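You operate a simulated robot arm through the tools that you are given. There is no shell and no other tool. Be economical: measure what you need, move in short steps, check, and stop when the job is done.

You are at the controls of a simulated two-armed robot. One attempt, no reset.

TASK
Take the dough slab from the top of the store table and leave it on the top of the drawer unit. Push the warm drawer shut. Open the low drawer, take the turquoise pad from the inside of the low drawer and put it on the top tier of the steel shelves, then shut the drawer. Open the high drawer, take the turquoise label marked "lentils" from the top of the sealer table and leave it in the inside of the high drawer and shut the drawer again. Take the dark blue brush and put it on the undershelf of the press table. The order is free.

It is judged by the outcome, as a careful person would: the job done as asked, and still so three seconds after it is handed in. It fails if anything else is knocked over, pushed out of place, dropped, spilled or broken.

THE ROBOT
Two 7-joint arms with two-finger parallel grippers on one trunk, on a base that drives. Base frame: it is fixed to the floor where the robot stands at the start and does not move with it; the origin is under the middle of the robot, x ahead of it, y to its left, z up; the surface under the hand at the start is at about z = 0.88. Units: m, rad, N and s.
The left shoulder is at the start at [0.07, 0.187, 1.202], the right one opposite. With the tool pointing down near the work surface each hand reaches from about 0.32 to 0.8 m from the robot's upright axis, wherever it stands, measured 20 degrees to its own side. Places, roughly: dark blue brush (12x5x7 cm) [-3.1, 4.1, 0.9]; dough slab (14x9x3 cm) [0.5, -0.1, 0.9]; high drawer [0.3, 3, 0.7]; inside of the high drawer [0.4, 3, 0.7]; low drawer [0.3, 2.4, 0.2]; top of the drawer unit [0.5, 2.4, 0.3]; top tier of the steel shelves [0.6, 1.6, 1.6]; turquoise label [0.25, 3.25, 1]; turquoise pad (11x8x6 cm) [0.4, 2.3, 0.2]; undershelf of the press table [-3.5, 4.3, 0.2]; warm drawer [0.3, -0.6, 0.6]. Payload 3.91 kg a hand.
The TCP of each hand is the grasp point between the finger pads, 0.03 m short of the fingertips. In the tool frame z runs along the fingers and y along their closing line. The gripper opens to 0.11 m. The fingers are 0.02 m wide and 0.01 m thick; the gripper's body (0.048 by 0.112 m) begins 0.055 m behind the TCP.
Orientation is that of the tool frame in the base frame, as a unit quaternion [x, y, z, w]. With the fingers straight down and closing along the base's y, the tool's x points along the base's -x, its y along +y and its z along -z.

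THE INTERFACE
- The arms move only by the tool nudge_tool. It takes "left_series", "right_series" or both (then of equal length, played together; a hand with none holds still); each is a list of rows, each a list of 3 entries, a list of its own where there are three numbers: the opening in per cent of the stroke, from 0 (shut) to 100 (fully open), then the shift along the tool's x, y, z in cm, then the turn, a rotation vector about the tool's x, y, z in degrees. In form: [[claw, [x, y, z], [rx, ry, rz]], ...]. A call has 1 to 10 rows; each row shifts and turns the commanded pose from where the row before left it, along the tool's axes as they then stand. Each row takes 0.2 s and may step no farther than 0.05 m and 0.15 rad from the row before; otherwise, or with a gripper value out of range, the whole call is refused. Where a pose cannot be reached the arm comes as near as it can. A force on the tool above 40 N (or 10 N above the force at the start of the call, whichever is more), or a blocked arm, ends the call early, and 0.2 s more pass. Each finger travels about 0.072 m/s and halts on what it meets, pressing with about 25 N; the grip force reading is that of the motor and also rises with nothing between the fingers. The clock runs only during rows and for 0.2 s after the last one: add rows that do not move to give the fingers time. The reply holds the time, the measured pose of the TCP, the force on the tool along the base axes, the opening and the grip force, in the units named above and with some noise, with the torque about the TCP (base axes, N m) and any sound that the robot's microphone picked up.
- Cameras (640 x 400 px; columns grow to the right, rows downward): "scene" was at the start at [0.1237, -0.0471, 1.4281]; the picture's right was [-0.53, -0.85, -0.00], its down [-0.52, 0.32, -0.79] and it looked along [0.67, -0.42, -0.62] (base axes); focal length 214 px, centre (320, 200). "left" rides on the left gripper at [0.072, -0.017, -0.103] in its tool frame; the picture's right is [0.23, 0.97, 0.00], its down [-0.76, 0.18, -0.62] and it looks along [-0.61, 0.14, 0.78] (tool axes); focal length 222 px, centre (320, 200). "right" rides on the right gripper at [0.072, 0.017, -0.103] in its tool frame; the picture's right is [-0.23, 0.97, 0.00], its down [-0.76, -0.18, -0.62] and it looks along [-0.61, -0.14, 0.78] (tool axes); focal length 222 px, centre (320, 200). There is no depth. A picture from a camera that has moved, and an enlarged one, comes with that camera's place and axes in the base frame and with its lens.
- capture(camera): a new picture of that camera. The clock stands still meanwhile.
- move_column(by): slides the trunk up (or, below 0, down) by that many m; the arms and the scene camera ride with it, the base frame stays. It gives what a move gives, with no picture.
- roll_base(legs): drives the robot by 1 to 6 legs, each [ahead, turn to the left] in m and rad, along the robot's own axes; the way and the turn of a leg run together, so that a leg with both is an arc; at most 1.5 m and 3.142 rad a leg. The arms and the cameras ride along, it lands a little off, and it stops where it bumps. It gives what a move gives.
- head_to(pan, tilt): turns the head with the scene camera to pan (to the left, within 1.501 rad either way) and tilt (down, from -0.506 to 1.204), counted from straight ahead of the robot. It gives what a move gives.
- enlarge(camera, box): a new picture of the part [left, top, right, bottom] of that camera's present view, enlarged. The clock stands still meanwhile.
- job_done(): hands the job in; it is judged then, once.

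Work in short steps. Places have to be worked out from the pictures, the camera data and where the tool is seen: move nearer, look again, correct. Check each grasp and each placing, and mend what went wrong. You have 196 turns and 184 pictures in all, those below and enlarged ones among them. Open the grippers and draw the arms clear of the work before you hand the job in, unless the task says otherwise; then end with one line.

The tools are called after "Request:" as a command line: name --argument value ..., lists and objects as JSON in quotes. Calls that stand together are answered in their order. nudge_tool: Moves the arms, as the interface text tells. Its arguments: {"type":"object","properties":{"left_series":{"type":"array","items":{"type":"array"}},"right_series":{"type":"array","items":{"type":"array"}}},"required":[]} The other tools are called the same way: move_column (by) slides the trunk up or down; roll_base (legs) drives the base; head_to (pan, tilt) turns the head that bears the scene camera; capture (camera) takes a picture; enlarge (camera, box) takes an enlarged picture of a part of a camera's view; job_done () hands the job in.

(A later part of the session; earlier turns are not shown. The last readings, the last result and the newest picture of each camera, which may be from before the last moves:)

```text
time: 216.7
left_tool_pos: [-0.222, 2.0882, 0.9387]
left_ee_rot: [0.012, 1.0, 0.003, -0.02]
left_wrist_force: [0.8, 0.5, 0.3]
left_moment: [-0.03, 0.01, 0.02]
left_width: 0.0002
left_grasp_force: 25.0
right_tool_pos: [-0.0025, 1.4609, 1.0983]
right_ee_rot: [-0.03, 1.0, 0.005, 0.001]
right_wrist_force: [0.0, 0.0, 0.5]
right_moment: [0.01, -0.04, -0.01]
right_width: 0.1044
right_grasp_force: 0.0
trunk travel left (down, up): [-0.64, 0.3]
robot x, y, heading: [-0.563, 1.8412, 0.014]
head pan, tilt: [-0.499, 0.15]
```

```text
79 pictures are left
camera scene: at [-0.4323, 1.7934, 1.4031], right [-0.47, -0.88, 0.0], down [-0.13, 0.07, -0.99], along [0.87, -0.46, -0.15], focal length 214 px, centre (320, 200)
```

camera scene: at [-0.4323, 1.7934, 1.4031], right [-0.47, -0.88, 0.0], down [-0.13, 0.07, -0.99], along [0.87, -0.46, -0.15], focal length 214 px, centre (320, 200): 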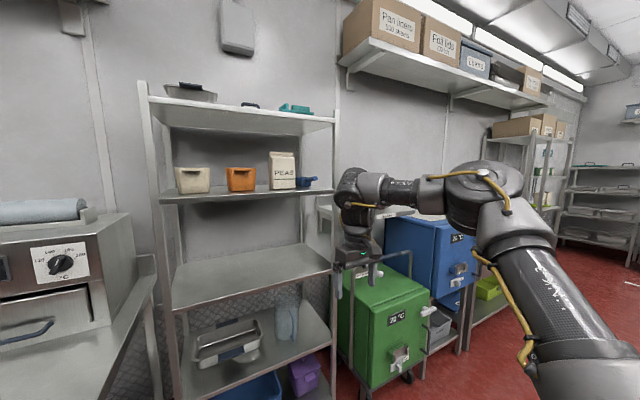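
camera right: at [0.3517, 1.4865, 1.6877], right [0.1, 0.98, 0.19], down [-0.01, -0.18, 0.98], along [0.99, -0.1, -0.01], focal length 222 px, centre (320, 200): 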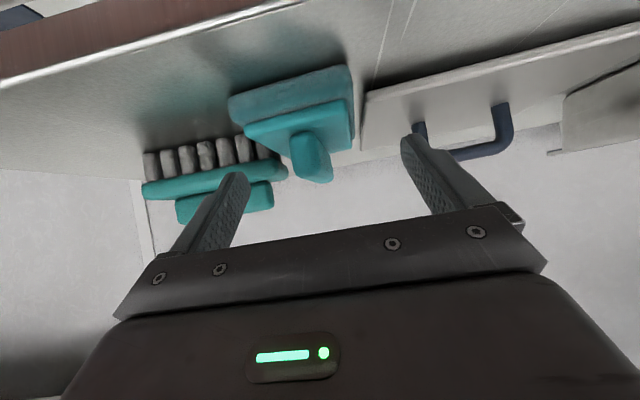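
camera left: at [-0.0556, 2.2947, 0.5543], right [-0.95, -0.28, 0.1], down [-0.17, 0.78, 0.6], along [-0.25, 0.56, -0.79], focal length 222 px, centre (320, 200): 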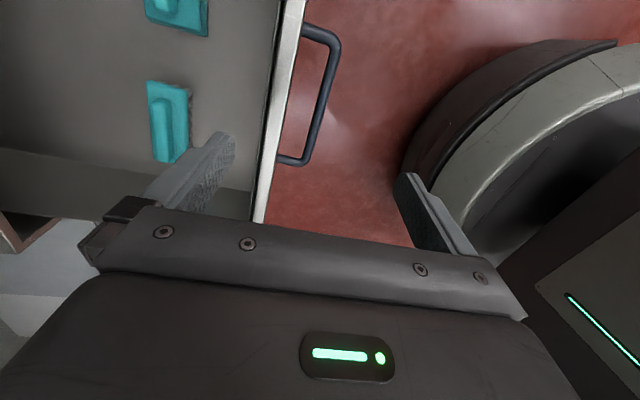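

Pad confirmed on the top tier. Now drive to in front of the high drawer (y≈3.0).

Request:
roll_base --legs '[[-0.12, 0], [0, 1.555], [1.05, 0], [0, -1.57]]'

Request:
head_to --pan 0.1 --tilt 0.6

Request:
capture --camera "scene"

Request:
enlarge --camera "scene" --box '[200, 60, 480, 240]'

```text
time: 230.6
left_tool_pos: [-0.3583, 3.1632, 0.9387]
left_ee_rot: [0.0, 1.0, 0.003, -0.021]
left_wrist_force: [-0.3, 0.3, 0.2]
left_moment: [-0.04, 0.02, -0.02]
left_width: 0.0
left_grasp_force: 24.7
right_tool_pos: [-0.1237, 2.5391, 1.0986]
right_ee_rot: [-0.041, 0.999, 0.004, 0.001]
right_wrist_force: [0.6, -0.1, 0.7]
right_moment: [0.01, -0.01, 0.02]
right_width: 0.1043
right_grasp_force: 0.1
trunk travel left (down, up): [-0.64, 0.3]
robot x, y, heading: [-0.6967, 2.9077, 0.037]
head pan, tilt: [-0.499, 0.15]
```

```text
time: 231.6
left_tool_pos: [-0.3578, 3.1626, 0.9401]
left_ee_rot: [0.0, 1.0, 0.003, -0.021]
left_wrist_force: [0.7, 0.5, -1.1]
left_moment: [-0.03, 0.01, 0.0]
left_width: 0.0001
left_grasp_force: 25.1
right_tool_pos: [-0.124, 2.5387, 1.0988]
right_ee_rot: [-0.041, 0.999, 0.003, 0.001]
right_wrist_force: [-0.5, -0.5, 0.5]
right_moment: [-0.01, -0.03, 0.01]
right_width: 0.1046
right_grasp_force: 0.1
trunk travel left (down, up): [-0.64, 0.3]
robot x, y, heading: [-0.6934, 2.9042, 0.035]
head pan, tilt: [0.099, 0.6]
```

```text
78 pictures are left
camera scene: at [-0.5557, 2.916, 1.3616], right [0.14, -0.99, 0.0], down [-0.56, -0.08, -0.83], along [0.82, 0.11, -0.56], focal length 214 px, centre (320, 200)
```

scene: 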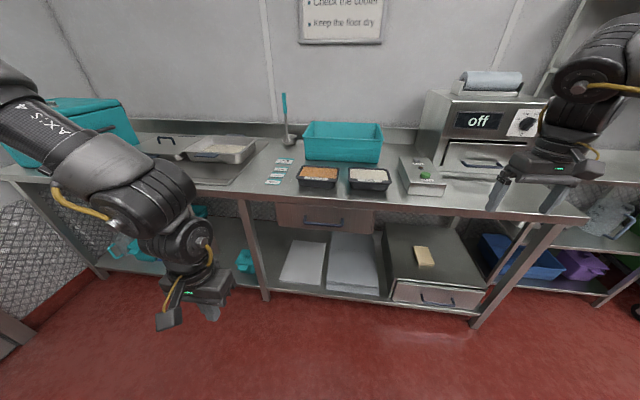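

```text
2.22 times, centred on (340, 150) of scene
camera zoom: at [-0.5557, 2.916, 1.3616], right [0.14, -0.99, 0.0], down [-0.56, -0.08, -0.83], along [0.82, 0.11, -0.56], focal length 477 px, centre (276, 311)
```

zoom: 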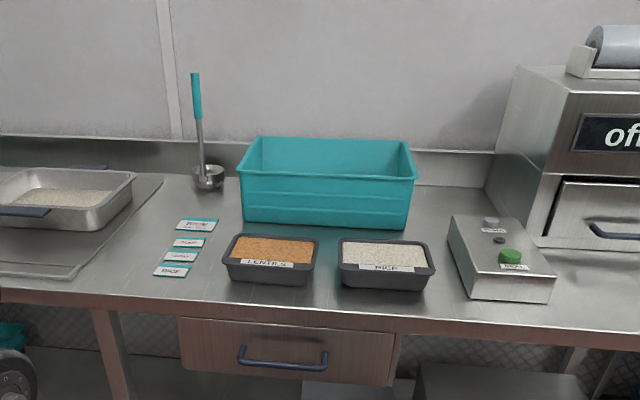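

Four turquoise-edged labels lie on the table. Zoom to read them.

Request:
enlarge --camera "scene" --box '[256, 146, 316, 192]'

```text
8.70 times, centred on (286, 169) of scene
camera zoom: at [-0.5557, 2.916, 1.3616], right [0.14, -0.99, 0.0], down [-0.56, -0.08, -0.83], along [0.82, 0.11, -0.56], focal length 1865 px, centre (616, 470)
```

zoom: 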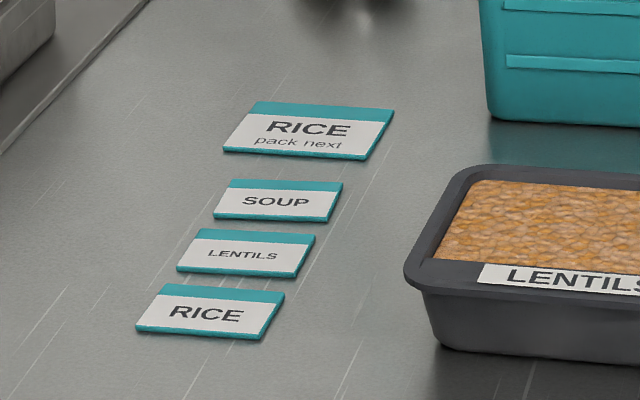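

LENTILS label: centre ≈(0.326, 3.240), 6.7 cm (y) × 4.9 cm (x), flat, ~4 mm thick. First the high drawer: its bar is ≈(0.12, 2.99, 0.79) just under the table edge, so I'll grip with fingers straddling the bar with a 40° forward pitch. Set the left tool's orientation now.

Request:
nudge_tool --left_series '[[0, [-2, 0, 0], [0, 0, -8.2]], [30, [-2, 0, 0], [0, 0, -8.2]], [60, [-2, 0, 0], [0, 0, -8.2]], [60, [-2, 0, 0], [0, 0, -8.2]], [60, [0, 0, 0], [0, 0, -8.2]], [60, [0, 0, 0], [0, 0, -8.2]], [60, [0, 0, 0], [0, 0, -8.2]], [60, [0, 0, 0], [0, 0, -8.2]], [60, [0, 0, 0], [0, 0, -8.2]], [60, [0, 0, 0], [0, 0, -8.2]]]'

Request:
nudge_tool --left_series '[[60, [0, 0, 0], [0, 0, -8]], [60, [0, 0, 0], [8, 0, 0]], [60, [0, 0, 0], [8, 0, 0]], [60, [0, 0, 0], [8, 0, 0]], [60, [0, 0, 0], [8, 0, 0]], [60, [0, 0, 0], [8, 0, 0]]]'

Request:
capture --camera "scene"

```text
time: 233.8
left_tool_pos: [-0.2818, 3.1801, 0.9366]
left_ee_rot: [-0.657, 0.754, 0.015, -0.014]
left_wrist_force: [-0.2, 0.0, 0.4]
left_moment: [0.01, 0.02, 0.01]
left_width: 0.0661
left_grasp_force: 0.1
right_tool_pos: [-0.1238, 2.5392, 1.0978]
right_ee_rot: [-0.041, 0.999, 0.004, 0.001]
right_wrist_force: [0.5, -0.1, -0.7]
right_moment: [-0.01, -0.01, 0.05]
right_width: 0.1046
right_grasp_force: 0.1
trunk travel left (down, up): [-0.64, 0.3]
robot x, y, heading: [-0.6933, 2.9048, 0.03]
head pan, tilt: [0.099, 0.6]
```

```text
time: 235.2
left_tool_pos: [-0.2276, 3.183, 0.9287]
left_ee_rot: [-0.669, 0.67, -0.227, 0.23]
left_wrist_force: [0.1, -0.9, 0.1]
left_moment: [0.01, 0.0, -0.02]
left_width: 0.0662
left_grasp_force: 0.1
left hand out of reach, approached as far as the arm can: row 4, 5, 6
right_tool_pos: [-0.1237, 2.5389, 1.0982]
right_ee_rot: [-0.041, 0.999, 0.004, 0.0]
right_wrist_force: [-0.3, 0.6, 0.4]
right_moment: [-0.03, -0.02, -0.03]
right_width: 0.1047
right_grasp_force: 0.0
trunk travel left (down, up): [-0.64, 0.3]
robot x, y, heading: [-0.6923, 2.9036, 0.035]
head pan, tilt: [0.099, 0.6]
```

```text
75 pictures are left
camera scene: at [-0.5554, 2.916, 1.3615], right [0.14, -0.99, 0.0], down [-0.56, -0.08, -0.82], along [0.82, 0.11, -0.57], focal length 214 px, centre (320, 200)
```

scene: 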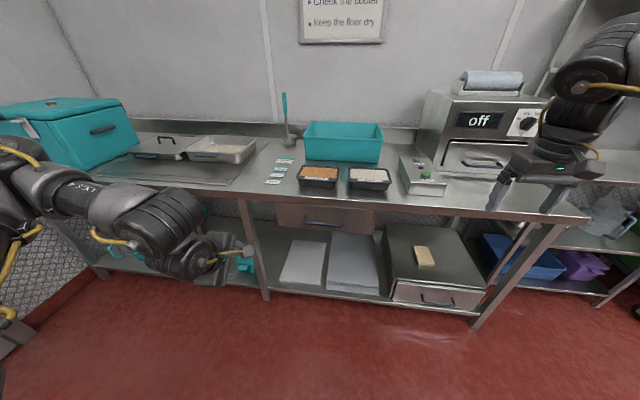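

Pitch 38° with the right finger plane. Move the hand to y≈3.0 and look at the handle with the left camera.

Request:
nudge_tool --left_series '[[60, [4, 0, 0], [0, 0, 0]], [60, [4, 0, 0], [0, 0, 0]], [60, [4, 0, 0], [0, 0, 0]], [60, [4, 0, 0], [0, 0, 0]], [60, [2, 0, 0], [0, 0, 0]]]'

Request:
capture --camera "left"

Request:
enlarge --camera "scene" --box '[200, 180, 420, 300]'

```text
time: 236.4
left_tool_pos: [-0.229, 3.0037, 0.9297]
left_ee_rot: [-0.669, 0.67, -0.226, 0.229]
left_wrist_force: [-0.4, -0.7, -0.4]
left_moment: [0.01, -0.05, 0.03]
left_width: 0.0661
left_grasp_force: 0.1
right_tool_pos: [-0.1235, 2.5402, 1.1]
right_ee_rot: [-0.041, 0.999, 0.003, 0.001]
right_wrist_force: [-0.2, -0.3, -0.5]
right_moment: [0.0, 0.04, 0.01]
right_width: 0.1042
right_grasp_force: 0.1
trunk travel left (down, up): [-0.64, 0.3]
robot x, y, heading: [-0.6938, 2.9043, 0.037]
head pan, tilt: [0.099, 0.6]
```

```text
74 pictures are left
camera left: at [-0.2817, 2.9315, 1.0208], right [-0.77, -0.23, -0.6], down [-0.52, 0.76, 0.39], along [0.36, 0.61, -0.7], focal length 222 px, centre (320, 200)
```

left: 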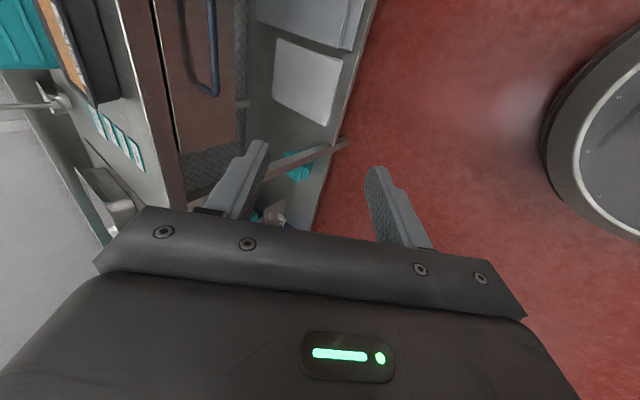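

```text
2.91 times, centred on (310, 240) of scene
camera zoom: at [-0.5559, 2.9159, 1.3616], right [0.14, -0.99, 0.0], down [-0.56, -0.08, -0.83], along [0.82, 0.11, -0.56], focal length 624 px, centre (349, 84)
```

zoom: 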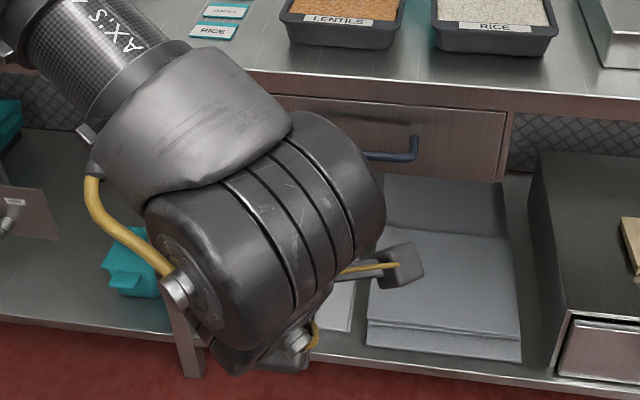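

Cross-checking several views, the bar is at ≈(0.128, 2.993, 0.775), table edge x≈0.168. Drive 0.25 forward, then bring the hand to the pre-grasp point.

Request:
roll_base --legs '[[0.25, -0.03]]'

Request:
capture --camera "left"

```text
time: 238.2
left_tool_pos: [0.0177, 2.9994, 0.9303]
left_ee_rot: [-0.661, 0.678, -0.229, 0.227]
left_wrist_force: [0.2, 0.4, 0.1]
left_moment: [0.0, 0.02, -0.01]
left_width: 0.0659
left_grasp_force: 0.1
right_tool_pos: [0.1133, 2.5315, 1.0982]
right_ee_rot: [-0.03, 1.0, 0.005, 0.001]
right_wrist_force: [0.4, -0.1, 0.1]
right_moment: [-0.02, 0.03, 0.04]
right_width: 0.1044
right_grasp_force: 0.2
trunk travel left (down, up): [-0.64, 0.3]
robot x, y, heading: [-0.4509, 2.9068, 0.017]
head pan, tilt: [0.099, 0.6]
```

```text
72 pictures are left
camera left: at [-0.035, 2.9282, 1.0207], right [-0.78, -0.21, -0.6], down [-0.5, 0.77, 0.39], along [0.38, 0.6, -0.7], focal length 222 px, centre (320, 200)
```

left: 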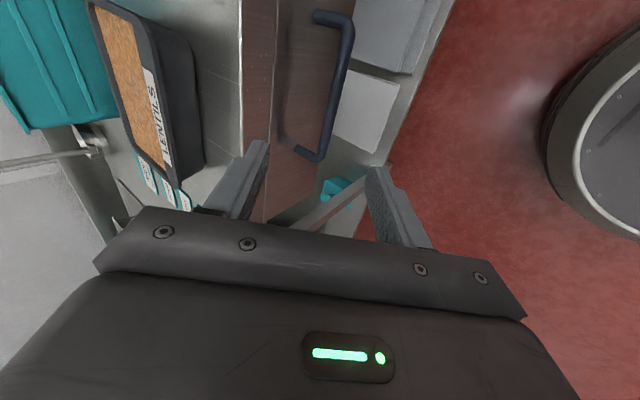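

Refined bar ≈(0.115, 2.992, 0.78), spanning y 2.92–3.07. Move to the pre-grasp point and re-check visually.

Request:
nudge_tool --left_series '[[45, [0.35, 0.75, 4.4], [0, 0, 0]], [45, [0.35, 0.75, 4.4], [0, 0, 0]], [45, [0, 0, 0], [0, 0, 0]]]'

Request:
capture --camera "left"

```text
time: 239.0
left_tool_pos: [0.0581, 2.9882, 0.8544]
left_ee_rot: [-0.66, 0.678, -0.229, 0.228]
left_wrist_force: [-0.3, 0.3, -0.4]
left_moment: [0.02, -0.03, 0.0]
left_width: 0.0497
left_grasp_force: 0.0
right_tool_pos: [0.1126, 2.5306, 1.0993]
right_ee_rot: [-0.03, 1.0, 0.004, 0.001]
right_wrist_force: [0.2, -0.1, 0.5]
right_moment: [-0.02, -0.03, 0.0]
right_width: 0.1046
right_grasp_force: 0.1
trunk travel left (down, up): [-0.64, 0.3]
robot x, y, heading: [-0.4448, 2.9079, 0.014]
head pan, tilt: [0.099, 0.6]
```

```text
71 pictures are left
camera left: at [0.0052, 2.9176, 0.9448], right [-0.78, -0.2, -0.6], down [-0.5, 0.77, 0.39], along [0.38, 0.6, -0.7], focal length 222 px, centre (320, 200)
```

left: 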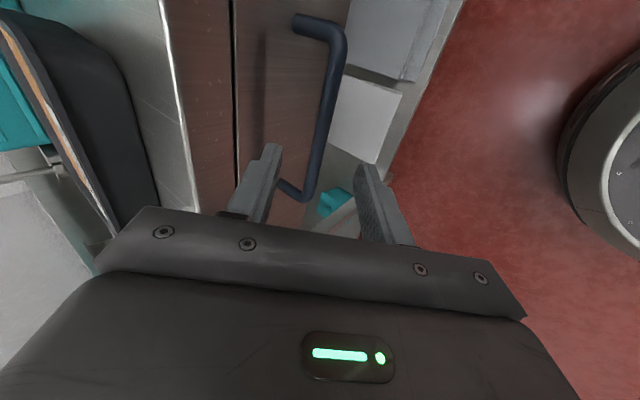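

Bar lies centred between the fingers, 9 cm ahead along the tool axis. Advance 7.9 cm.

Request:
nudge_tool --left_series '[[45, [0, 0.2, 4], [0, 0, 0]], [45, [0, 0, 2.5], [0, 0, 0]], [45, [0, 0, 1.4], [0, 0, 0]]]'

Request:
capture --camera "left"

```text
time: 239.8
left_tool_pos: [0.1063, 2.9885, 0.7859]
left_ee_rot: [-0.661, 0.678, -0.229, 0.227]
left_wrist_force: [-0.3, -0.4, 0.0]
left_moment: [0.0, 0.01, -0.04]
left_width: 0.0496
left_grasp_force: 0.0
right_tool_pos: [0.1146, 2.5313, 1.0979]
right_ee_rot: [-0.03, 1.0, 0.005, 0.001]
right_wrist_force: [0.4, -0.9, -0.1]
right_moment: [0.01, 0.02, 0.0]
right_width: 0.1048
right_grasp_force: 0.0
trunk travel left (down, up): [-0.64, 0.3]
robot x, y, heading: [-0.4473, 2.913, 0.015]
head pan, tilt: [0.099, 0.6]
```

```text
70 pictures are left
camera left: at [0.0536, 2.9185, 0.8775], right [-0.78, -0.21, -0.59], down [-0.5, 0.77, 0.39], along [0.38, 0.6, -0.7], focal length 222 px, centre (320, 200)
```

left: 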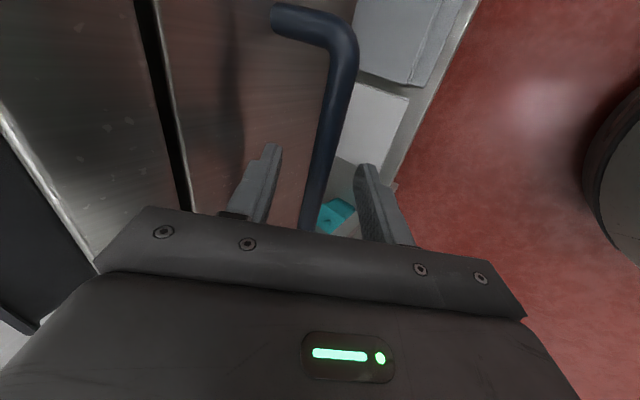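

Bar is between the fingers with no contact. Close, then reverse to open the drawer.

Request:
nudge_tool --left_series '[[5, [0, 0, 0], [0, 0, 0]], [5, [0, 0, 0], [0, 0, 0]], [5, [0, 0, 0], [0, 0, 0]]]'

Request:
roll_base --legs '[[-0.15, 0]]'

Request:
capture --camera "scene"

```text
time: 240.6
left_tool_pos: [0.1077, 2.9892, 0.7868]
left_ee_rot: [-0.661, 0.677, -0.23, 0.227]
left_wrist_force: [1.9, 0.8, 5.1]
left_moment: [-0.35, -0.09, 0.9]
left_width: 0.0138
left_grasp_force: 44.9
right_tool_pos: [0.1131, 2.5314, 1.099]
right_ee_rot: [-0.03, 1.0, 0.005, 0.0]
right_wrist_force: [0.5, 0.5, 1.2]
right_moment: [-0.02, 0.01, 0.0]
right_width: 0.1043
right_grasp_force: 0.0
trunk travel left (down, up): [-0.64, 0.3]
robot x, y, heading: [-0.4467, 2.9076, 0.014]
head pan, tilt: [0.099, 0.6]
```

```text
time: 242.0
left_tool_pos: [-0.0486, 2.9883, 0.7868]
left_ee_rot: [-0.66, 0.679, -0.229, 0.227]
left_wrist_force: [0.8, 18.6, 6.4]
left_moment: [0.4, -0.17, 1.59]
left_width: 0.014
left_grasp_force: 45.5
right_tool_pos: [-0.0429, 2.5297, 1.1]
right_ee_rot: [-0.028, 1.0, 0.003, 0.001]
right_wrist_force: [-0.6, -0.4, 0.4]
right_moment: [-0.03, 0.0, -0.03]
right_width: 0.1043
right_grasp_force: 0.1
trunk travel left (down, up): [-0.64, 0.3]
robot x, y, heading: [-0.6023, 2.9065, 0.016]
head pan, tilt: [0.099, 0.6]
```

```text
69 pictures are left
camera scene: at [-0.4657, 2.9194, 1.3618], right [0.11, -0.99, 0.0], down [-0.56, -0.06, -0.83], along [0.82, 0.09, -0.56], focal length 214 px, centre (320, 200)
```

scene: 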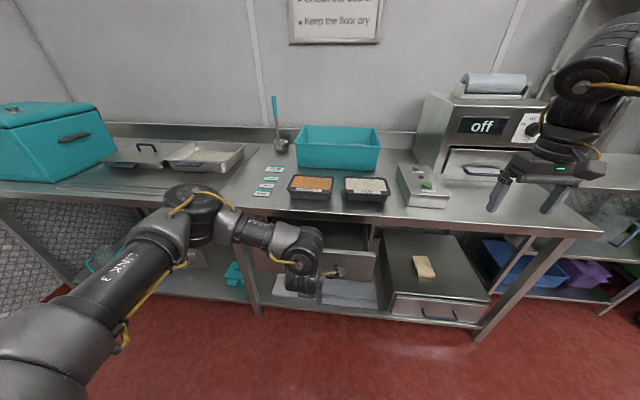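

Drawer is opening. Pull another 0.08 m, then release and look inside.

Request:
roll_base --legs '[[-0.08, 0]]'

Request:
nudge_tool --left_series '[[45, [0, 0, 0], [0, 0, 0]], [60, [0, 0, 0], [0, 0, 0]], [60, [0, 0, -3], [0, 0, 0]], [60, [0, 0, -4], [0, 0, 0]], [60, [0, 0, -4], [0, 0, 0]], [60, [-2, -2, -4], [0, 0, 0]]]'

Request:
capture --camera "scene"

```text
time: 243.1
left_tool_pos: [-0.1281, 2.9891, 0.787]
left_ee_rot: [-0.66, 0.679, -0.228, 0.228]
left_wrist_force: [1.1, 18.4, 7.3]
left_moment: [0.43, -0.07, 1.63]
left_width: 0.014
left_grasp_force: 45.1
right_tool_pos: [-0.1244, 2.5283, 1.1007]
right_ee_rot: [-0.027, 1.0, 0.004, 0.002]
right_wrist_force: [-0.5, 0.8, -0.1]
right_moment: [0.01, -0.02, -0.02]
right_width: 0.1045
right_grasp_force: 0.1
trunk travel left (down, up): [-0.64, 0.3]
robot x, y, heading: [-0.6829, 2.9024, 0.009]
head pan, tilt: [0.099, 0.6]
```

```text
time: 244.5
left_tool_pos: [-0.2029, 3.0103, 0.9178]
left_ee_rot: [-0.661, 0.677, -0.227, 0.229]
left_wrist_force: [1.1, 0.4, 0.7]
left_moment: [0.01, 0.0, 0.02]
left_width: 0.0659
left_grasp_force: 0.0
right_tool_pos: [-0.1228, 2.5282, 1.0993]
right_ee_rot: [-0.027, 1.0, 0.004, 0.002]
right_wrist_force: [0.4, 0.4, -0.5]
right_moment: [-0.03, 0.01, -0.01]
right_width: 0.1043
right_grasp_force: 0.0
trunk travel left (down, up): [-0.64, 0.3]
robot x, y, heading: [-0.6848, 2.9076, 0.015]
head pan, tilt: [0.099, 0.6]
```

```text
68 pictures are left
camera scene: at [-0.5443, 2.9179, 1.3616], right [0.11, -0.99, 0.0], down [-0.56, -0.06, -0.83], along [0.82, 0.09, -0.56], focal length 214 px, centre (320, 200)
```

scene: 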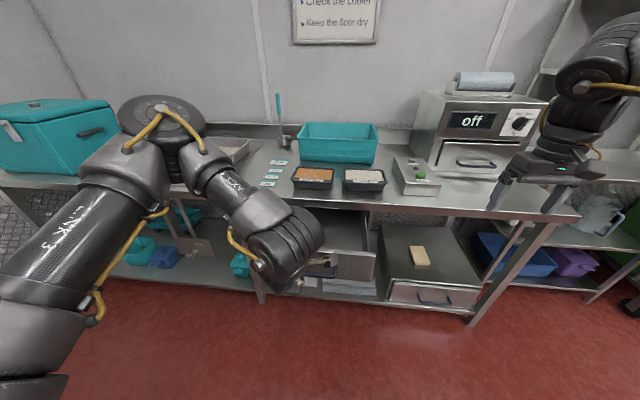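

Drawer is open ~0.235 m. Now straighten the left tool (undo pitch, yaw back to 0) for the label.

Request:
nudge_tool --left_series '[[80, [0, -1.2, -1.6], [-7.6, 0, 0]], [100, [0, -1, -1.7], [-7.6, 0, 0]], [100, [0, -0.6, -1.8], [-7.6, 0, 0]], [100, [0, 0, -2], [-7.6, 0, 0]], [100, [0, 0, -2], [-7.6, 0, 0]], [100, [0, 0, 0], [0, 0, 8.2]], [100, [0, 0, 0], [0, 0, 8.2]], [100, [0, 0, 0], [0, 0, 8.2]], [100, [0, 0, 0], [0, 0, 8.2]], [100, [0, 0, 0], [0, 0, 8.2]]]'

Request:
nudge_tool --left_series '[[100, [0, 0, 0], [0, 0, 8.2]], [100, [0, 0, 0], [0, 0, 8.2]], [100, [0, 0, 0], [0, 0, 8.2]], [100, [0, 0, 0], [0, 0, 8.2]], [100, [0, 0, 0], [0, 0, 8.2]], [100, [0, 0, 0], [0, 0, 8.2]]]'

Request:
capture --camera "scene"

```text
time: 246.7
left_tool_pos: [-0.211, 3.0073, 1.0145]
left_ee_rot: [-0.402, 0.915, 0.006, 0.0]
left_wrist_force: [-0.5, -0.4, 0.1]
left_moment: [0.01, -0.01, -0.01]
left_width: 0.11
left_grasp_force: 0.1
right_tool_pos: [-0.1212, 2.5261, 1.0979]
right_ee_rot: [-0.027, 1.0, 0.005, 0.002]
right_wrist_force: [0.0, 0.1, 0.2]
right_moment: [-0.02, -0.03, -0.02]
right_width: 0.1047
right_grasp_force: 0.1
trunk travel left (down, up): [-0.64, 0.3]
robot x, y, heading: [-0.6812, 2.9053, 0.012]
head pan, tilt: [0.099, 0.6]
```

```text
time: 248.1
left_tool_pos: [-0.2141, 3.0018, 1.0173]
left_ee_rot: [0.015, 1.0, 0.007, -0.001]
left_wrist_force: [0.0, -0.8, 1.4]
left_moment: [0.03, -0.06, 0.01]
left_width: 0.1098
left_grasp_force: 0.1
right_tool_pos: [-0.1261, 2.5217, 1.0995]
right_ee_rot: [-0.026, 1.0, 0.007, 0.003]
right_wrist_force: [0.1, -0.5, 0.3]
right_moment: [0.04, -0.04, -0.02]
right_width: 0.1045
right_grasp_force: 0.1
trunk travel left (down, up): [-0.64, 0.3]
robot x, y, heading: [-0.6806, 2.9057, 0.009]
head pan, tilt: [0.099, 0.6]
```

```text
67 pictures are left
camera scene: at [-0.548, 2.9121, 1.3621], right [0.11, -0.99, 0.0], down [-0.56, -0.06, -0.83], along [0.82, 0.09, -0.56], focal length 214 px, centre (320, 200)
```

scene: 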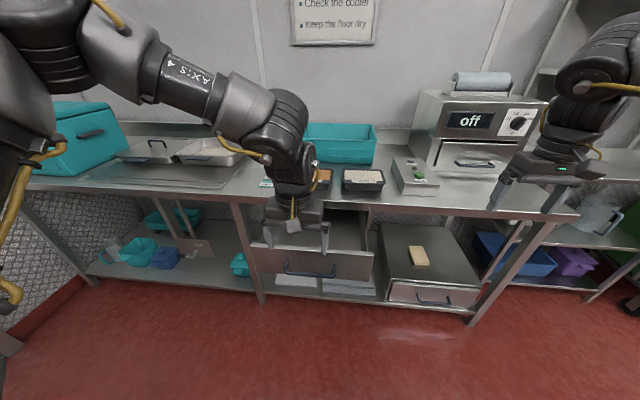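

Raise the trunk 7 cm, drive 0.27 closer (watching the open drawer), and move the left hand over the label.

Request:
move_column --by 0.07

Request:
roll_base --legs '[[0.27, 0]]'

Request:
nudge_tool --left_series '[[100, [-3, 3.5, 0], [0, 0, -1.7]], [100, [-3, 3.5, 0], [0, 0, 0]], [100, [-3, 3.5, 0], [0, 0, 0]], [100, [-3, 3.5, 0], [0, 0, 0]], [100, [-3, 3.5, 0], [0, 0, 0]], [100, [-3, 3, 0], [0, 0, 0]], [100, [-3, 3, 0], [0, 0, 0]]]'

Request:
capture --camera "left"

```text
time: 249.2
left_tool_pos: [-0.2118, 3.0056, 1.0841]
left_ee_rot: [0.014, 1.0, 0.007, -0.003]
left_wrist_force: [-0.3, -0.4, 0.1]
left_moment: [-0.01, 0.03, 0.01]
left_width: 0.11
left_grasp_force: 0.0
right_tool_pos: [-0.1225, 2.5254, 1.1685]
right_ee_rot: [-0.027, 1.0, 0.005, 0.002]
right_wrist_force: [0.2, -0.3, -0.3]
right_moment: [0.02, 0.0, 0.01]
right_width: 0.1045
right_grasp_force: 0.1
trunk travel left (down, up): [-0.71, 0.23]
robot x, y, heading: [-0.6836, 2.9087, 0.009]
head pan, tilt: [0.099, 0.6]
```

```text
time: 251.0
left_tool_pos: [0.0532, 3.0106, 1.0849]
left_ee_rot: [0.013, 1.0, 0.006, -0.004]
left_wrist_force: [0.1, 0.7, 0.0]
left_moment: [-0.04, -0.02, -0.03]
left_width: 0.1101
left_grasp_force: 0.1
right_tool_pos: [0.1412, 2.5307, 1.169]
right_ee_rot: [-0.027, 1.0, 0.004, 0.002]
right_wrist_force: [-0.8, -1.0, 0.6]
right_moment: [0.01, 0.02, 0.01]
right_width: 0.1045
right_grasp_force: 0.2
trunk travel left (down, up): [-0.71, 0.23]
robot x, y, heading: [-0.4166, 2.9112, 0.01]
head pan, tilt: [0.099, 0.6]
```

```text
time: 252.6
left_tool_pos: [0.0832, 3.0444, 1.0847]
left_ee_rot: [-0.003, 1.0, 0.006, -0.004]
left_wrist_force: [-0.2, 0.2, -0.4]
left_moment: [-0.04, 0.0, 0.0]
left_width: 0.1101
left_grasp_force: 0.0
left hand out of reach, approached as far as the arm can: row 2, 3, 4, 5, 6, 7
right_tool_pos: [0.1431, 2.5302, 1.1692]
right_ee_rot: [-0.028, 1.0, 0.004, 0.002]
right_wrist_force: [0.6, -0.7, 0.3]
right_moment: [-0.02, 0.01, -0.02]
right_width: 0.1044
right_grasp_force: 0.1
trunk travel left (down, up): [-0.71, 0.23]
robot x, y, heading: [-0.4143, 2.9116, 0.017]
head pan, tilt: [0.099, 0.6]
```

```text
66 pictures are left
camera left: at [0.0095, 3.0272, 1.1878], right [-0.23, 0.97, 0.01], down [0.76, 0.18, 0.62], along [0.6, 0.15, -0.78], focal length 222 px, centre (320, 200)
```

left: 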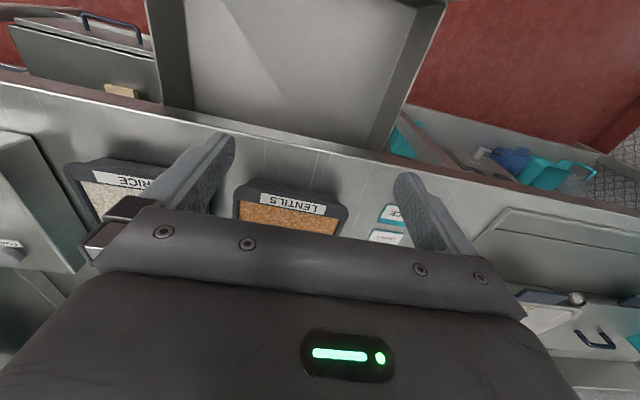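

Reach is limited at this height; lower first (still outside the containers), go left, then forward.

Request:
nudge_tool --left_series '[[100, [0, 4, 2], [0, 0, 0]], [100, [0, 4, 2.5], [0, 0, 0]], [100, [0, 4, 2.5], [0, 0, 0]], [100, [0, 4, 2.5], [0, 0, 0]], [100, [0, 3.5, 2], [0, 0, 0]], [100, [-4, 0, 0], [0, 0, 0]], [100, [-4, 0, 0], [0, 0, 0]], [100, [-4, 0, 0], [0, 0, 0]], [100, [-4, 0, 0], [0, 0, 0]]]'

Request:
capture --camera "left"

```text
time: 254.6
left_tool_pos: [0.0786, 3.0504, 0.9747]
left_ee_rot: [-0.005, 1.0, 0.007, -0.003]
left_wrist_force: [-0.8, -0.1, 0.0]
left_moment: [0.03, -0.01, 0.02]
left_width: 0.1102
left_grasp_force: 0.1
left hand out of reach, approached as far as the arm can: row 1, 2, 3, 4, 5, 6, 7, 8, 9
right_tool_pos: [0.1441, 2.5289, 1.1678]
right_ee_rot: [-0.028, 1.0, 0.005, 0.001]
right_wrist_force: [0.3, -0.3, -0.6]
right_moment: [0.03, 0.02, 0.03]
right_width: 0.1046
right_grasp_force: 0.0
trunk travel left (down, up): [-0.71, 0.23]
robot x, y, heading: [-0.42, 2.9119, 0.014]
head pan, tilt: [0.099, 0.6]
```

```text
65 pictures are left
camera left: at [0.0052, 3.0322, 1.0768], right [-0.24, 0.97, 0.02], down [0.76, 0.18, 0.62], along [0.6, 0.16, -0.78], focal length 222 px, centre (320, 200)
```

left: 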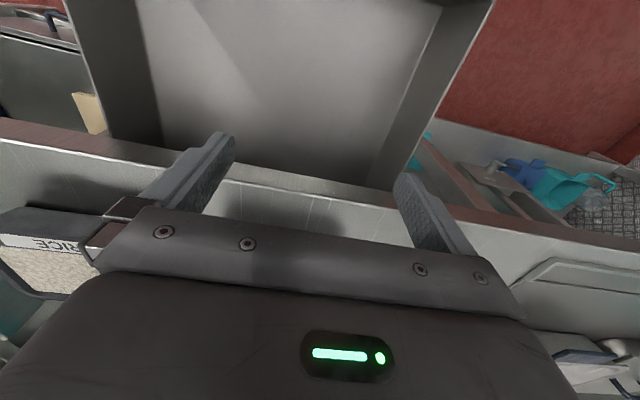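

The arm seems locked by a joint limit in this posture. Try pulling back first, then left, then forward.

Request:
nudge_tool --left_series '[[100, [3, 0, -3], [0, 0, 0]], [100, [4, 0, -2], [0, 0, 0]], [100, [3, 3, 0], [0, 0, 0]], [100, [0, 4.5, 0], [0, 0, 0]], [100, [0, 4.5, 0], [0, 0, 0]], [100, [0, 4.5, 0], [0, 0, 0]], [100, [0, 4.5, 0], [0, 0, 0]]]'

Request:
capture --camera "scene"

```text
time: 256.2
left_tool_pos: [-0.023, 3.1386, 1.0281]
left_ee_rot: [-0.003, 1.0, 0.005, -0.004]
left_wrist_force: [-0.4, 0.1, 0.2]
left_moment: [-0.03, 0.0, -0.02]
left_width: 0.1101
left_grasp_force: 0.1
left hand out of reach, approached as far as the arm can: row 5, 6, 7
right_tool_pos: [0.1429, 2.5321, 1.1695]
right_ee_rot: [-0.027, 1.0, 0.003, 0.002]
right_wrist_force: [-1.0, 0.0, 0.1]
right_moment: [-0.02, 0.0, -0.02]
right_width: 0.1046
right_grasp_force: 0.1
trunk travel left (down, up): [-0.71, 0.23]
robot x, y, heading: [-0.4179, 2.9093, 0.021]
head pan, tilt: [0.099, 0.6]
```

```text
64 pictures are left
camera scene: at [-0.2794, 2.9214, 1.4315], right [0.11, -0.99, 0.0], down [-0.56, -0.07, -0.82], along [0.82, 0.09, -0.57], focal length 214 px, centre (320, 200)
```

scene: 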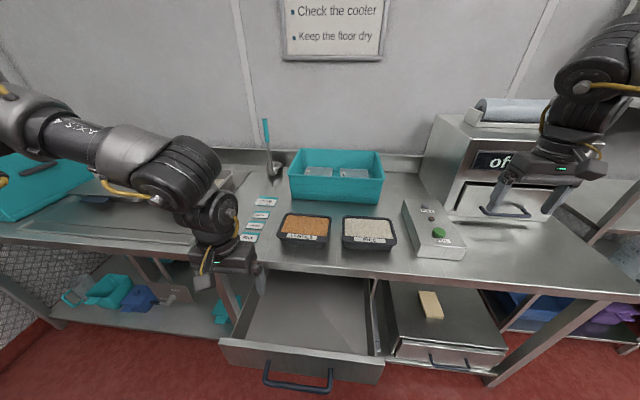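

The left arm is limited here. The right arm's good zone is to its own side, so I'll relocate: stand at about (−0.22, 3.54) and take the label with the right hand. Back out, shift left, return partway.

Request:
roll_base --legs '[[-0.35, 0], [0, 1.55], [0.62, 0], [0, -1.57]]'

Request:
head_to --pan -0.2 --tilt 0.7

Request:
capture --camera "scene"

```text
time: 269.1
left_tool_pos: [-0.3506, 3.7423, 1.0285]
left_ee_rot: [0.011, 1.0, 0.005, -0.003]
left_wrist_force: [0.5, -0.2, -0.2]
left_moment: [0.02, 0.0, 0.02]
left_width: 0.1101
left_grasp_force: 0.1
right_tool_pos: [-0.2, 3.1312, 1.1678]
right_ee_rot: [-0.015, 1.0, 0.005, 0.002]
right_wrist_force: [0.2, 0.3, 0.8]
right_moment: [-0.02, 0.0, 0.01]
right_width: 0.1047
right_grasp_force: 0.0
trunk travel left (down, up): [-0.71, 0.23]
robot x, y, heading: [-0.7482, 3.5234, -0.006]
head pan, tilt: [0.099, 0.6]
```

```text
time: 269.9
left_tool_pos: [-0.3504, 3.7416, 1.0288]
left_ee_rot: [0.011, 1.0, 0.005, -0.003]
left_wrist_force: [-0.2, -0.8, 0.6]
left_moment: [0.0, -0.03, -0.02]
left_width: 0.1101
left_grasp_force: 0.2
right_tool_pos: [-0.1995, 3.131, 1.1684]
right_ee_rot: [-0.015, 1.0, 0.004, 0.001]
right_wrist_force: [-0.3, -0.3, 0.8]
right_moment: [0.01, -0.02, 0.02]
right_width: 0.1045
right_grasp_force: 0.0
trunk travel left (down, up): [-0.71, 0.23]
robot x, y, heading: [-0.7466, 3.5251, -0.011]
head pan, tilt: [-0.201, 0.7]
```

```text
63 pictures are left
camera scene: at [-0.6172, 3.5045, 1.4229], right [-0.21, -0.98, 0.0], down [-0.63, 0.14, -0.77], along [0.75, -0.16, -0.64], focal length 214 px, centre (320, 200)
```

scene: 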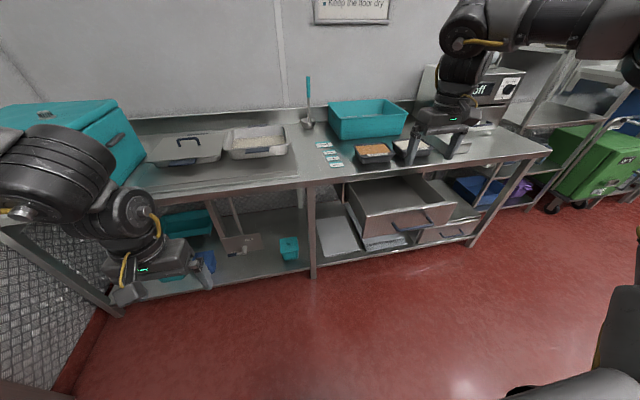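

Drive 0.42 forward, then bring the right hand over the label at lower height.

Request:
roll_base --legs '[[0.42, 0.01]]'

Request:
nudge_tool --right_series '[[100, [-2, 2.8, 2], [0, 0, 0]], [100, [-2, 2.8, 3], [0, 0, 0]], [100, [-2, 2.8, 3], [0, 0, 0]], [100, [-2, 2.2, 3], [0, 0, 0]], [100, [-2, 0, 3], [0, 0, 0]]]'

Request:
capture --camera "scene"

Request:
capture --camera "right"

```text
time: 272.5
left_tool_pos: [0.0743, 3.7364, 1.0281]
left_ee_rot: [0.01, 1.0, 0.005, -0.003]
left_wrist_force: [0.8, -1.0, 0.1]
left_moment: [-0.01, 0.03, 0.03]
left_width: 0.1101
left_grasp_force: 0.0
right_tool_pos: [0.223, 3.1252, 1.1691]
right_ee_rot: [-0.016, 1.0, 0.004, 0.002]
right_wrist_force: [-0.8, -0.1, 0.2]
right_moment: [0.01, -0.01, 0.01]
right_width: 0.1047
right_grasp_force: 0.1
trunk travel left (down, up): [-0.71, 0.23]
robot x, y, heading: [-0.3279, 3.5191, -0.013]
head pan, tilt: [-0.201, 0.7]
```

```text
time: 273.7
left_tool_pos: [0.0736, 3.7362, 1.0295]
left_ee_rot: [0.011, 1.0, 0.006, -0.004]
left_wrist_force: [-0.7, 0.7, 0.3]
left_moment: [-0.03, -0.01, 0.02]
left_width: 0.1099
left_grasp_force: 0.0
right_tool_pos: [0.2518, 3.1961, 1.0159]
right_ee_rot: [-0.015, 1.0, 0.006, 0.002]
right_wrist_force: [0.9, 0.7, -1.1]
right_moment: [0.0, -0.04, 0.01]
right_width: 0.1101
right_grasp_force: 0.0
right hand out of reach, approached as far as the arm can: row 1, 2, 3, 4, 5
trunk travel left (down, up): [-0.71, 0.23]
robot x, y, heading: [-0.3271, 3.5233, -0.01]
head pan, tilt: [-0.201, 0.7]
```

```text
62 pictures are left
camera scene: at [-0.1927, 3.4986, 1.4229], right [-0.21, -0.98, 0.0], down [-0.63, 0.14, -0.76], along [0.75, -0.16, -0.64], focal length 214 px, centre (320, 200)
```

scene: 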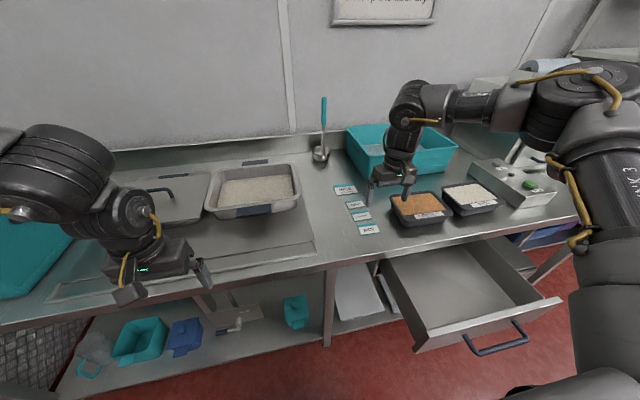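

```text
61 pictures are left
camera right: at [0.1775, 3.2091, 1.1188], right [0.2, 0.98, 0.01], down [0.76, -0.16, 0.62], along [0.61, -0.11, -0.78], focal length 222 px, centre (320, 200)
```

right: 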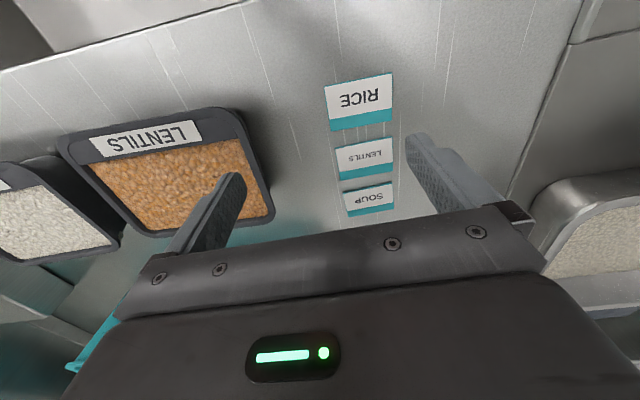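

Label centre refined ≈(0.303, 3.238), table top z≈0.895. Use the base for the lateral shift: turn 0.07 left, forward 3 cm, then correct the yaw.

Request:
roll_base --legs '[[0, 0.08], [0.03, 0]]'

Request:
nudge_tool --right_series '[[100, [0, 0, 0], [0, 0, 3]], [100, [0, 0, 0], [0, 0, 0]]]'

Request:
capture --camera "right"

```text
time: 275.0
left_tool_pos: [0.0784, 3.7673, 1.0315]
left_ee_rot: [-0.03, 1.0, 0.006, 0.0]
left_wrist_force: [-0.2, -0.3, 0.6]
left_moment: [0.04, -0.06, 0.04]
left_width: 0.1099
left_grasp_force: 0.0
right_tool_pos: [0.2986, 3.2441, 1.0205]
right_ee_rot: [-0.056, 0.998, 0.006, 0.006]
right_wrist_force: [-0.1, -0.7, 0.4]
right_moment: [0.0, -0.07, -0.01]
right_width: 0.1099
right_grasp_force: 0.0
trunk travel left (down, up): [-0.71, 0.23]
robot x, y, heading: [-0.2958, 3.5217, 0.072]
head pan, tilt: [-0.201, 0.7]
```

```text
time: 275.6
left_tool_pos: [0.083, 3.7681, 1.03]
left_ee_rot: [-0.03, 1.0, 0.005, -0.003]
left_wrist_force: [-0.3, -0.4, -1.2]
left_moment: [0.02, -0.01, 0.01]
left_width: 0.1098
left_grasp_force: 0.1
right_tool_pos: [0.3035, 3.2445, 1.0179]
right_ee_rot: [-0.029, 1.0, 0.006, 0.003]
right_wrist_force: [-0.8, -0.6, 0.1]
right_moment: [0.04, -0.01, 0.01]
right_width: 0.1097
right_grasp_force: 0.1
trunk travel left (down, up): [-0.71, 0.23]
robot x, y, heading: [-0.2985, 3.5199, 0.073]
head pan, tilt: [-0.201, 0.7]
```

```text
60 pictures are left
camera right: at [0.2278, 3.2562, 1.1206], right [0.17, 0.99, 0.01], down [0.77, -0.14, 0.63], along [0.62, -0.1, -0.78], focal length 222 px, centre (320, 200)
```

right: 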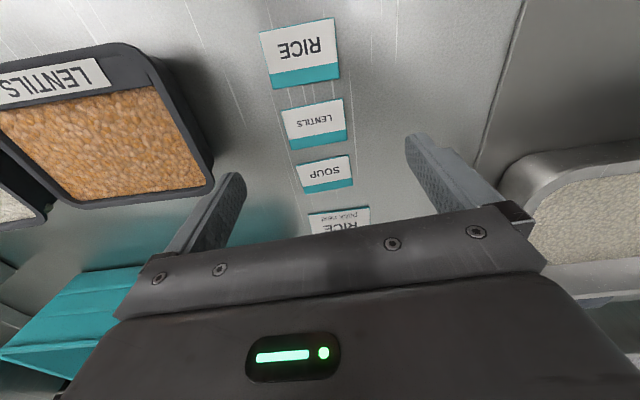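

Tool is nearly above the label. Adjust yaw 4°, shift slightly, and descend to just above the table.

Request:
nudge_tool --right_series '[[100, [-0.4, -0.5, 0], [0, 0, 4]], [100, [0, 0, 3], [0, 0, 0]], [100, [0, 0, 3], [0, 0, 0]], [100, [0, 0, 1.5], [0, 0, 0]]]'

Request:
capture --camera "right"

Request:
enlarge --camera "scene" --box '[320, 120, 460, 240]'

```text
time: 276.6
left_tool_pos: [0.0837, 3.7705, 1.0295]
left_ee_rot: [-0.03, 1.0, 0.005, -0.003]
left_wrist_force: [0.1, -0.8, -0.1]
left_moment: [-0.02, 0.01, 0.0]
left_width: 0.1101
left_grasp_force: 0.0
right_tool_pos: [0.2941, 3.2297, 0.9478]
right_ee_rot: [0.004, 1.0, 0.006, 0.003]
right_wrist_force: [-0.2, 0.1, 0.6]
right_moment: [-0.04, -0.01, -0.02]
right_width: 0.11
right_grasp_force: 0.0
right hand out of reach, approached as far as the arm can: row 2, 3, 4
trunk travel left (down, up): [-0.71, 0.23]
robot x, y, heading: [-0.2985, 3.5213, 0.07]
head pan, tilt: [-0.201, 0.7]
```

```text
59 pictures are left
camera right: at [0.2198, 3.2451, 1.0504], right [0.24, 0.97, 0.01], down [0.76, -0.19, 0.63], along [0.61, -0.14, -0.78], focal length 222 px, centre (320, 200)
```

right: 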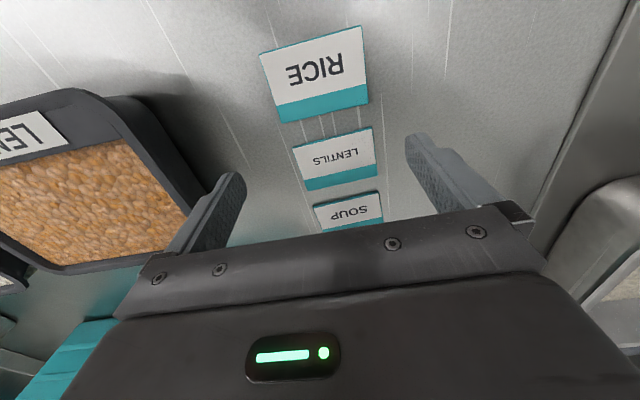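

```text
3.33 times, centred on (390, 180) of scene
camera zoom: at [-0.1634, 3.5122, 1.423], right [-0.13, -0.99, 0.0], down [-0.64, 0.08, -0.77], along [0.76, -0.1, -0.64], focal length 715 px, centre (87, 267)
```

zoom: 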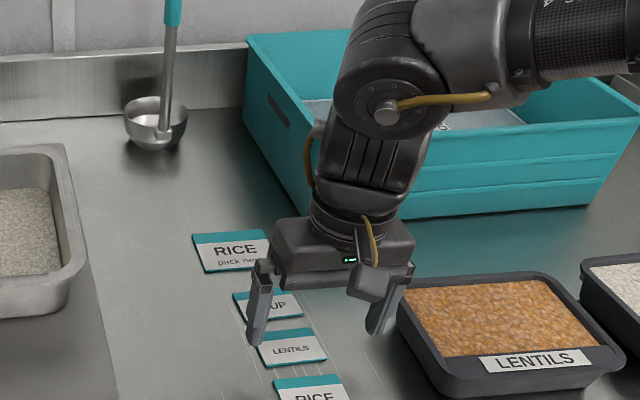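

Label re-measured: centre (0.305, 3.239), aligned. The arm drifts at its limit when descending, so I lift, recentre, and lower with the trunk.

Request:
nudge_tool --right_series '[[100, [0, 0, -3], [0, 0, 0]], [100, [-1.1, 0.9, -3], [0, 0, 0]], [100, [0, 0, 0], [0, 0, 0]]]'

Request:
move_column --by -0.06

Request:
capture --camera "right"

```text
time: 277.4
left_tool_pos: [0.0842, 3.7688, 1.0295]
left_ee_rot: [-0.03, 1.0, 0.005, -0.004]
left_wrist_force: [-0.4, 0.0, -0.1]
left_moment: [-0.02, 0.0, 0.01]
left_width: 0.1101
left_grasp_force: 0.0
right_tool_pos: [0.3041, 3.2329, 1.0066]
right_ee_rot: [0.005, 1.0, 0.005, 0.002]
right_wrist_force: [-0.5, 0.4, -0.1]
right_moment: [0.0, -0.03, 0.0]
right_width: 0.11
right_grasp_force: 0.1
trunk travel left (down, up): [-0.71, 0.23]
robot x, y, heading: [-0.2975, 3.5236, 0.068]
head pan, tilt: [-0.201, 0.7]
```

```text
time: 278.4
left_tool_pos: [0.0845, 3.7697, 0.9684]
left_ee_rot: [-0.03, 1.0, 0.005, -0.003]
left_wrist_force: [1.0, 0.2, -0.2]
left_moment: [0.01, 0.03, -0.01]
left_width: 0.1099
left_grasp_force: 0.0
right_tool_pos: [0.3041, 3.2354, 0.946]
right_ee_rot: [0.005, 1.0, 0.005, 0.002]
right_wrist_force: [0.8, -0.4, -0.7]
right_moment: [0.01, 0.01, 0.03]
right_width: 0.1101
right_grasp_force: 0.1
trunk travel left (down, up): [-0.65, 0.29]
robot x, y, heading: [-0.2974, 3.5193, 0.068]
head pan, tilt: [-0.201, 0.7]
```

```text
57 pictures are left
camera right: at [0.2301, 3.2511, 1.0498], right [0.24, 0.97, 0.01], down [0.76, -0.19, 0.62], along [0.61, -0.14, -0.78], focal length 222 px, centre (320, 200)
```

right: 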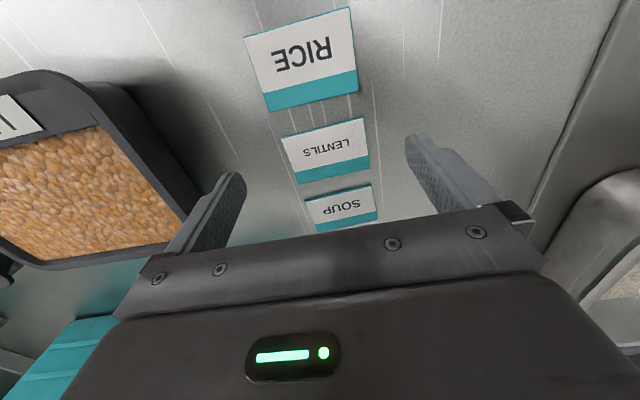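

Aligned within 4 mm. Lower the trunk in small steps to touch.

Request:
move_column --by -0.015

Request:
move_column --by -0.005

Request:
enlarge --camera "right" --box '[160, 80, 500, 280]'

```text
time: 279.1
left_tool_pos: [0.084, 3.7693, 0.953]
left_ee_rot: [-0.03, 1.0, 0.005, -0.003]
left_wrist_force: [0.5, -0.2, 0.7]
left_moment: [0.0, 0.02, 0.04]
left_width: 0.11
left_grasp_force: 0.0
right_tool_pos: [0.3028, 3.2348, 0.9323]
right_ee_rot: [0.006, 1.0, 0.005, 0.003]
right_wrist_force: [-0.8, 0.2, 0.2]
right_moment: [-0.02, -0.01, -0.02]
right_width: 0.11
right_grasp_force: 0.2
trunk travel left (down, up): [-0.635, 0.305]
robot x, y, heading: [-0.2958, 3.5242, 0.071]
head pan, tilt: [-0.201, 0.7]
```

```text
time: 279.6
left_tool_pos: [0.0846, 3.7706, 0.9493]
left_ee_rot: [-0.029, 1.0, 0.005, -0.003]
left_wrist_force: [0.5, 0.4, 0.1]
left_moment: [0.0, -0.02, 0.0]
left_width: 0.11
left_grasp_force: 0.0
right_tool_pos: [0.3043, 3.2352, 0.9258]
right_ee_rot: [0.005, 1.0, 0.006, 0.001]
right_wrist_force: [-0.4, -0.6, -0.3]
right_moment: [0.01, 0.01, 0.0]
right_width: 0.11
right_grasp_force: 0.0
trunk travel left (down, up): [-0.63, 0.31]
robot x, y, heading: [-0.2979, 3.5229, 0.066]
head pan, tilt: [-0.201, 0.7]
```

```text
1.88 times, centred on (330, 180) of right
camera zoom: at [0.2301, 3.2511, 1.0297], right [0.24, 0.97, 0.01], down [0.76, -0.19, 0.62], along [0.61, -0.14, -0.78], focal length 418 px, centre (301, 238)
```

zoom: 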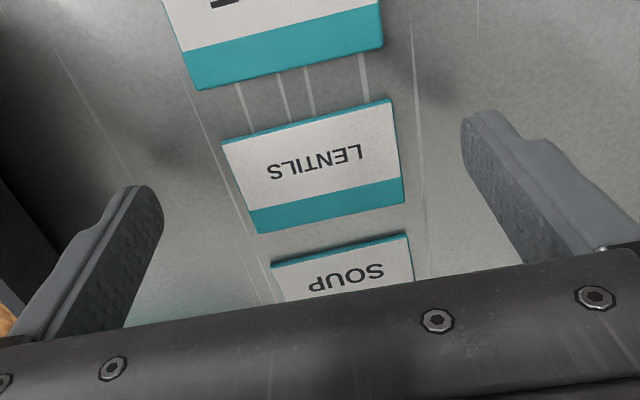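

No contact yet at tip z≈0.896. Continue lowering in 4–5 mm steps.

Request:
move_column --by -0.006

Request:
move_column --by -0.004

Request:
enlarge --camera "right" --box '[160, 80, 500, 280]'

```text
time: 280.1
left_tool_pos: [0.084, 3.769, 0.9432]
left_ee_rot: [-0.029, 1.0, 0.005, -0.002]
left_wrist_force: [0.4, -1.0, -0.3]
left_moment: [0.02, 0.01, 0.01]
left_width: 0.1099
left_grasp_force: 0.1
right_tool_pos: [0.3042, 3.2345, 0.9207]
right_ee_rot: [0.005, 1.0, 0.005, 0.002]
right_wrist_force: [0.0, 0.1, -0.2]
right_moment: [0.01, 0.0, -0.01]
right_width: 0.11
right_grasp_force: 0.1
trunk travel left (down, up): [-0.624, 0.316]
robot x, y, heading: [-0.2948, 3.5204, 0.07]
head pan, tilt: [-0.201, 0.7]
```

```text
time: 280.7
left_tool_pos: [0.0832, 3.7696, 0.9388]
left_ee_rot: [-0.029, 1.0, 0.005, -0.002]
left_wrist_force: [-0.8, 0.1, -0.1]
left_moment: [-0.02, -0.02, 0.0]
left_width: 0.11
left_grasp_force: 0.1
right_tool_pos: [0.3034, 3.2346, 0.9168]
right_ee_rot: [0.005, 1.0, 0.006, 0.002]
right_wrist_force: [-0.9, 0.6, 0.2]
right_moment: [-0.03, 0.02, 0.0]
right_width: 0.1101
right_grasp_force: 0.1
trunk travel left (down, up): [-0.62, 0.32]
robot x, y, heading: [-0.2985, 3.5207, 0.067]
head pan, tilt: [-0.201, 0.7]
```

```text
1.88 times, centred on (330, 180) of right
camera zoom: at [0.2301, 3.2511, 1.0197], right [0.24, 0.97, 0.01], down [0.76, -0.19, 0.62], along [0.61, -0.14, -0.78], focal length 418 px, centre (301, 238)
```

zoom: 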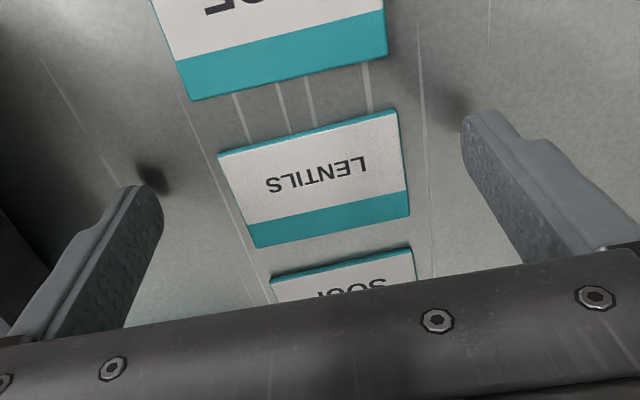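

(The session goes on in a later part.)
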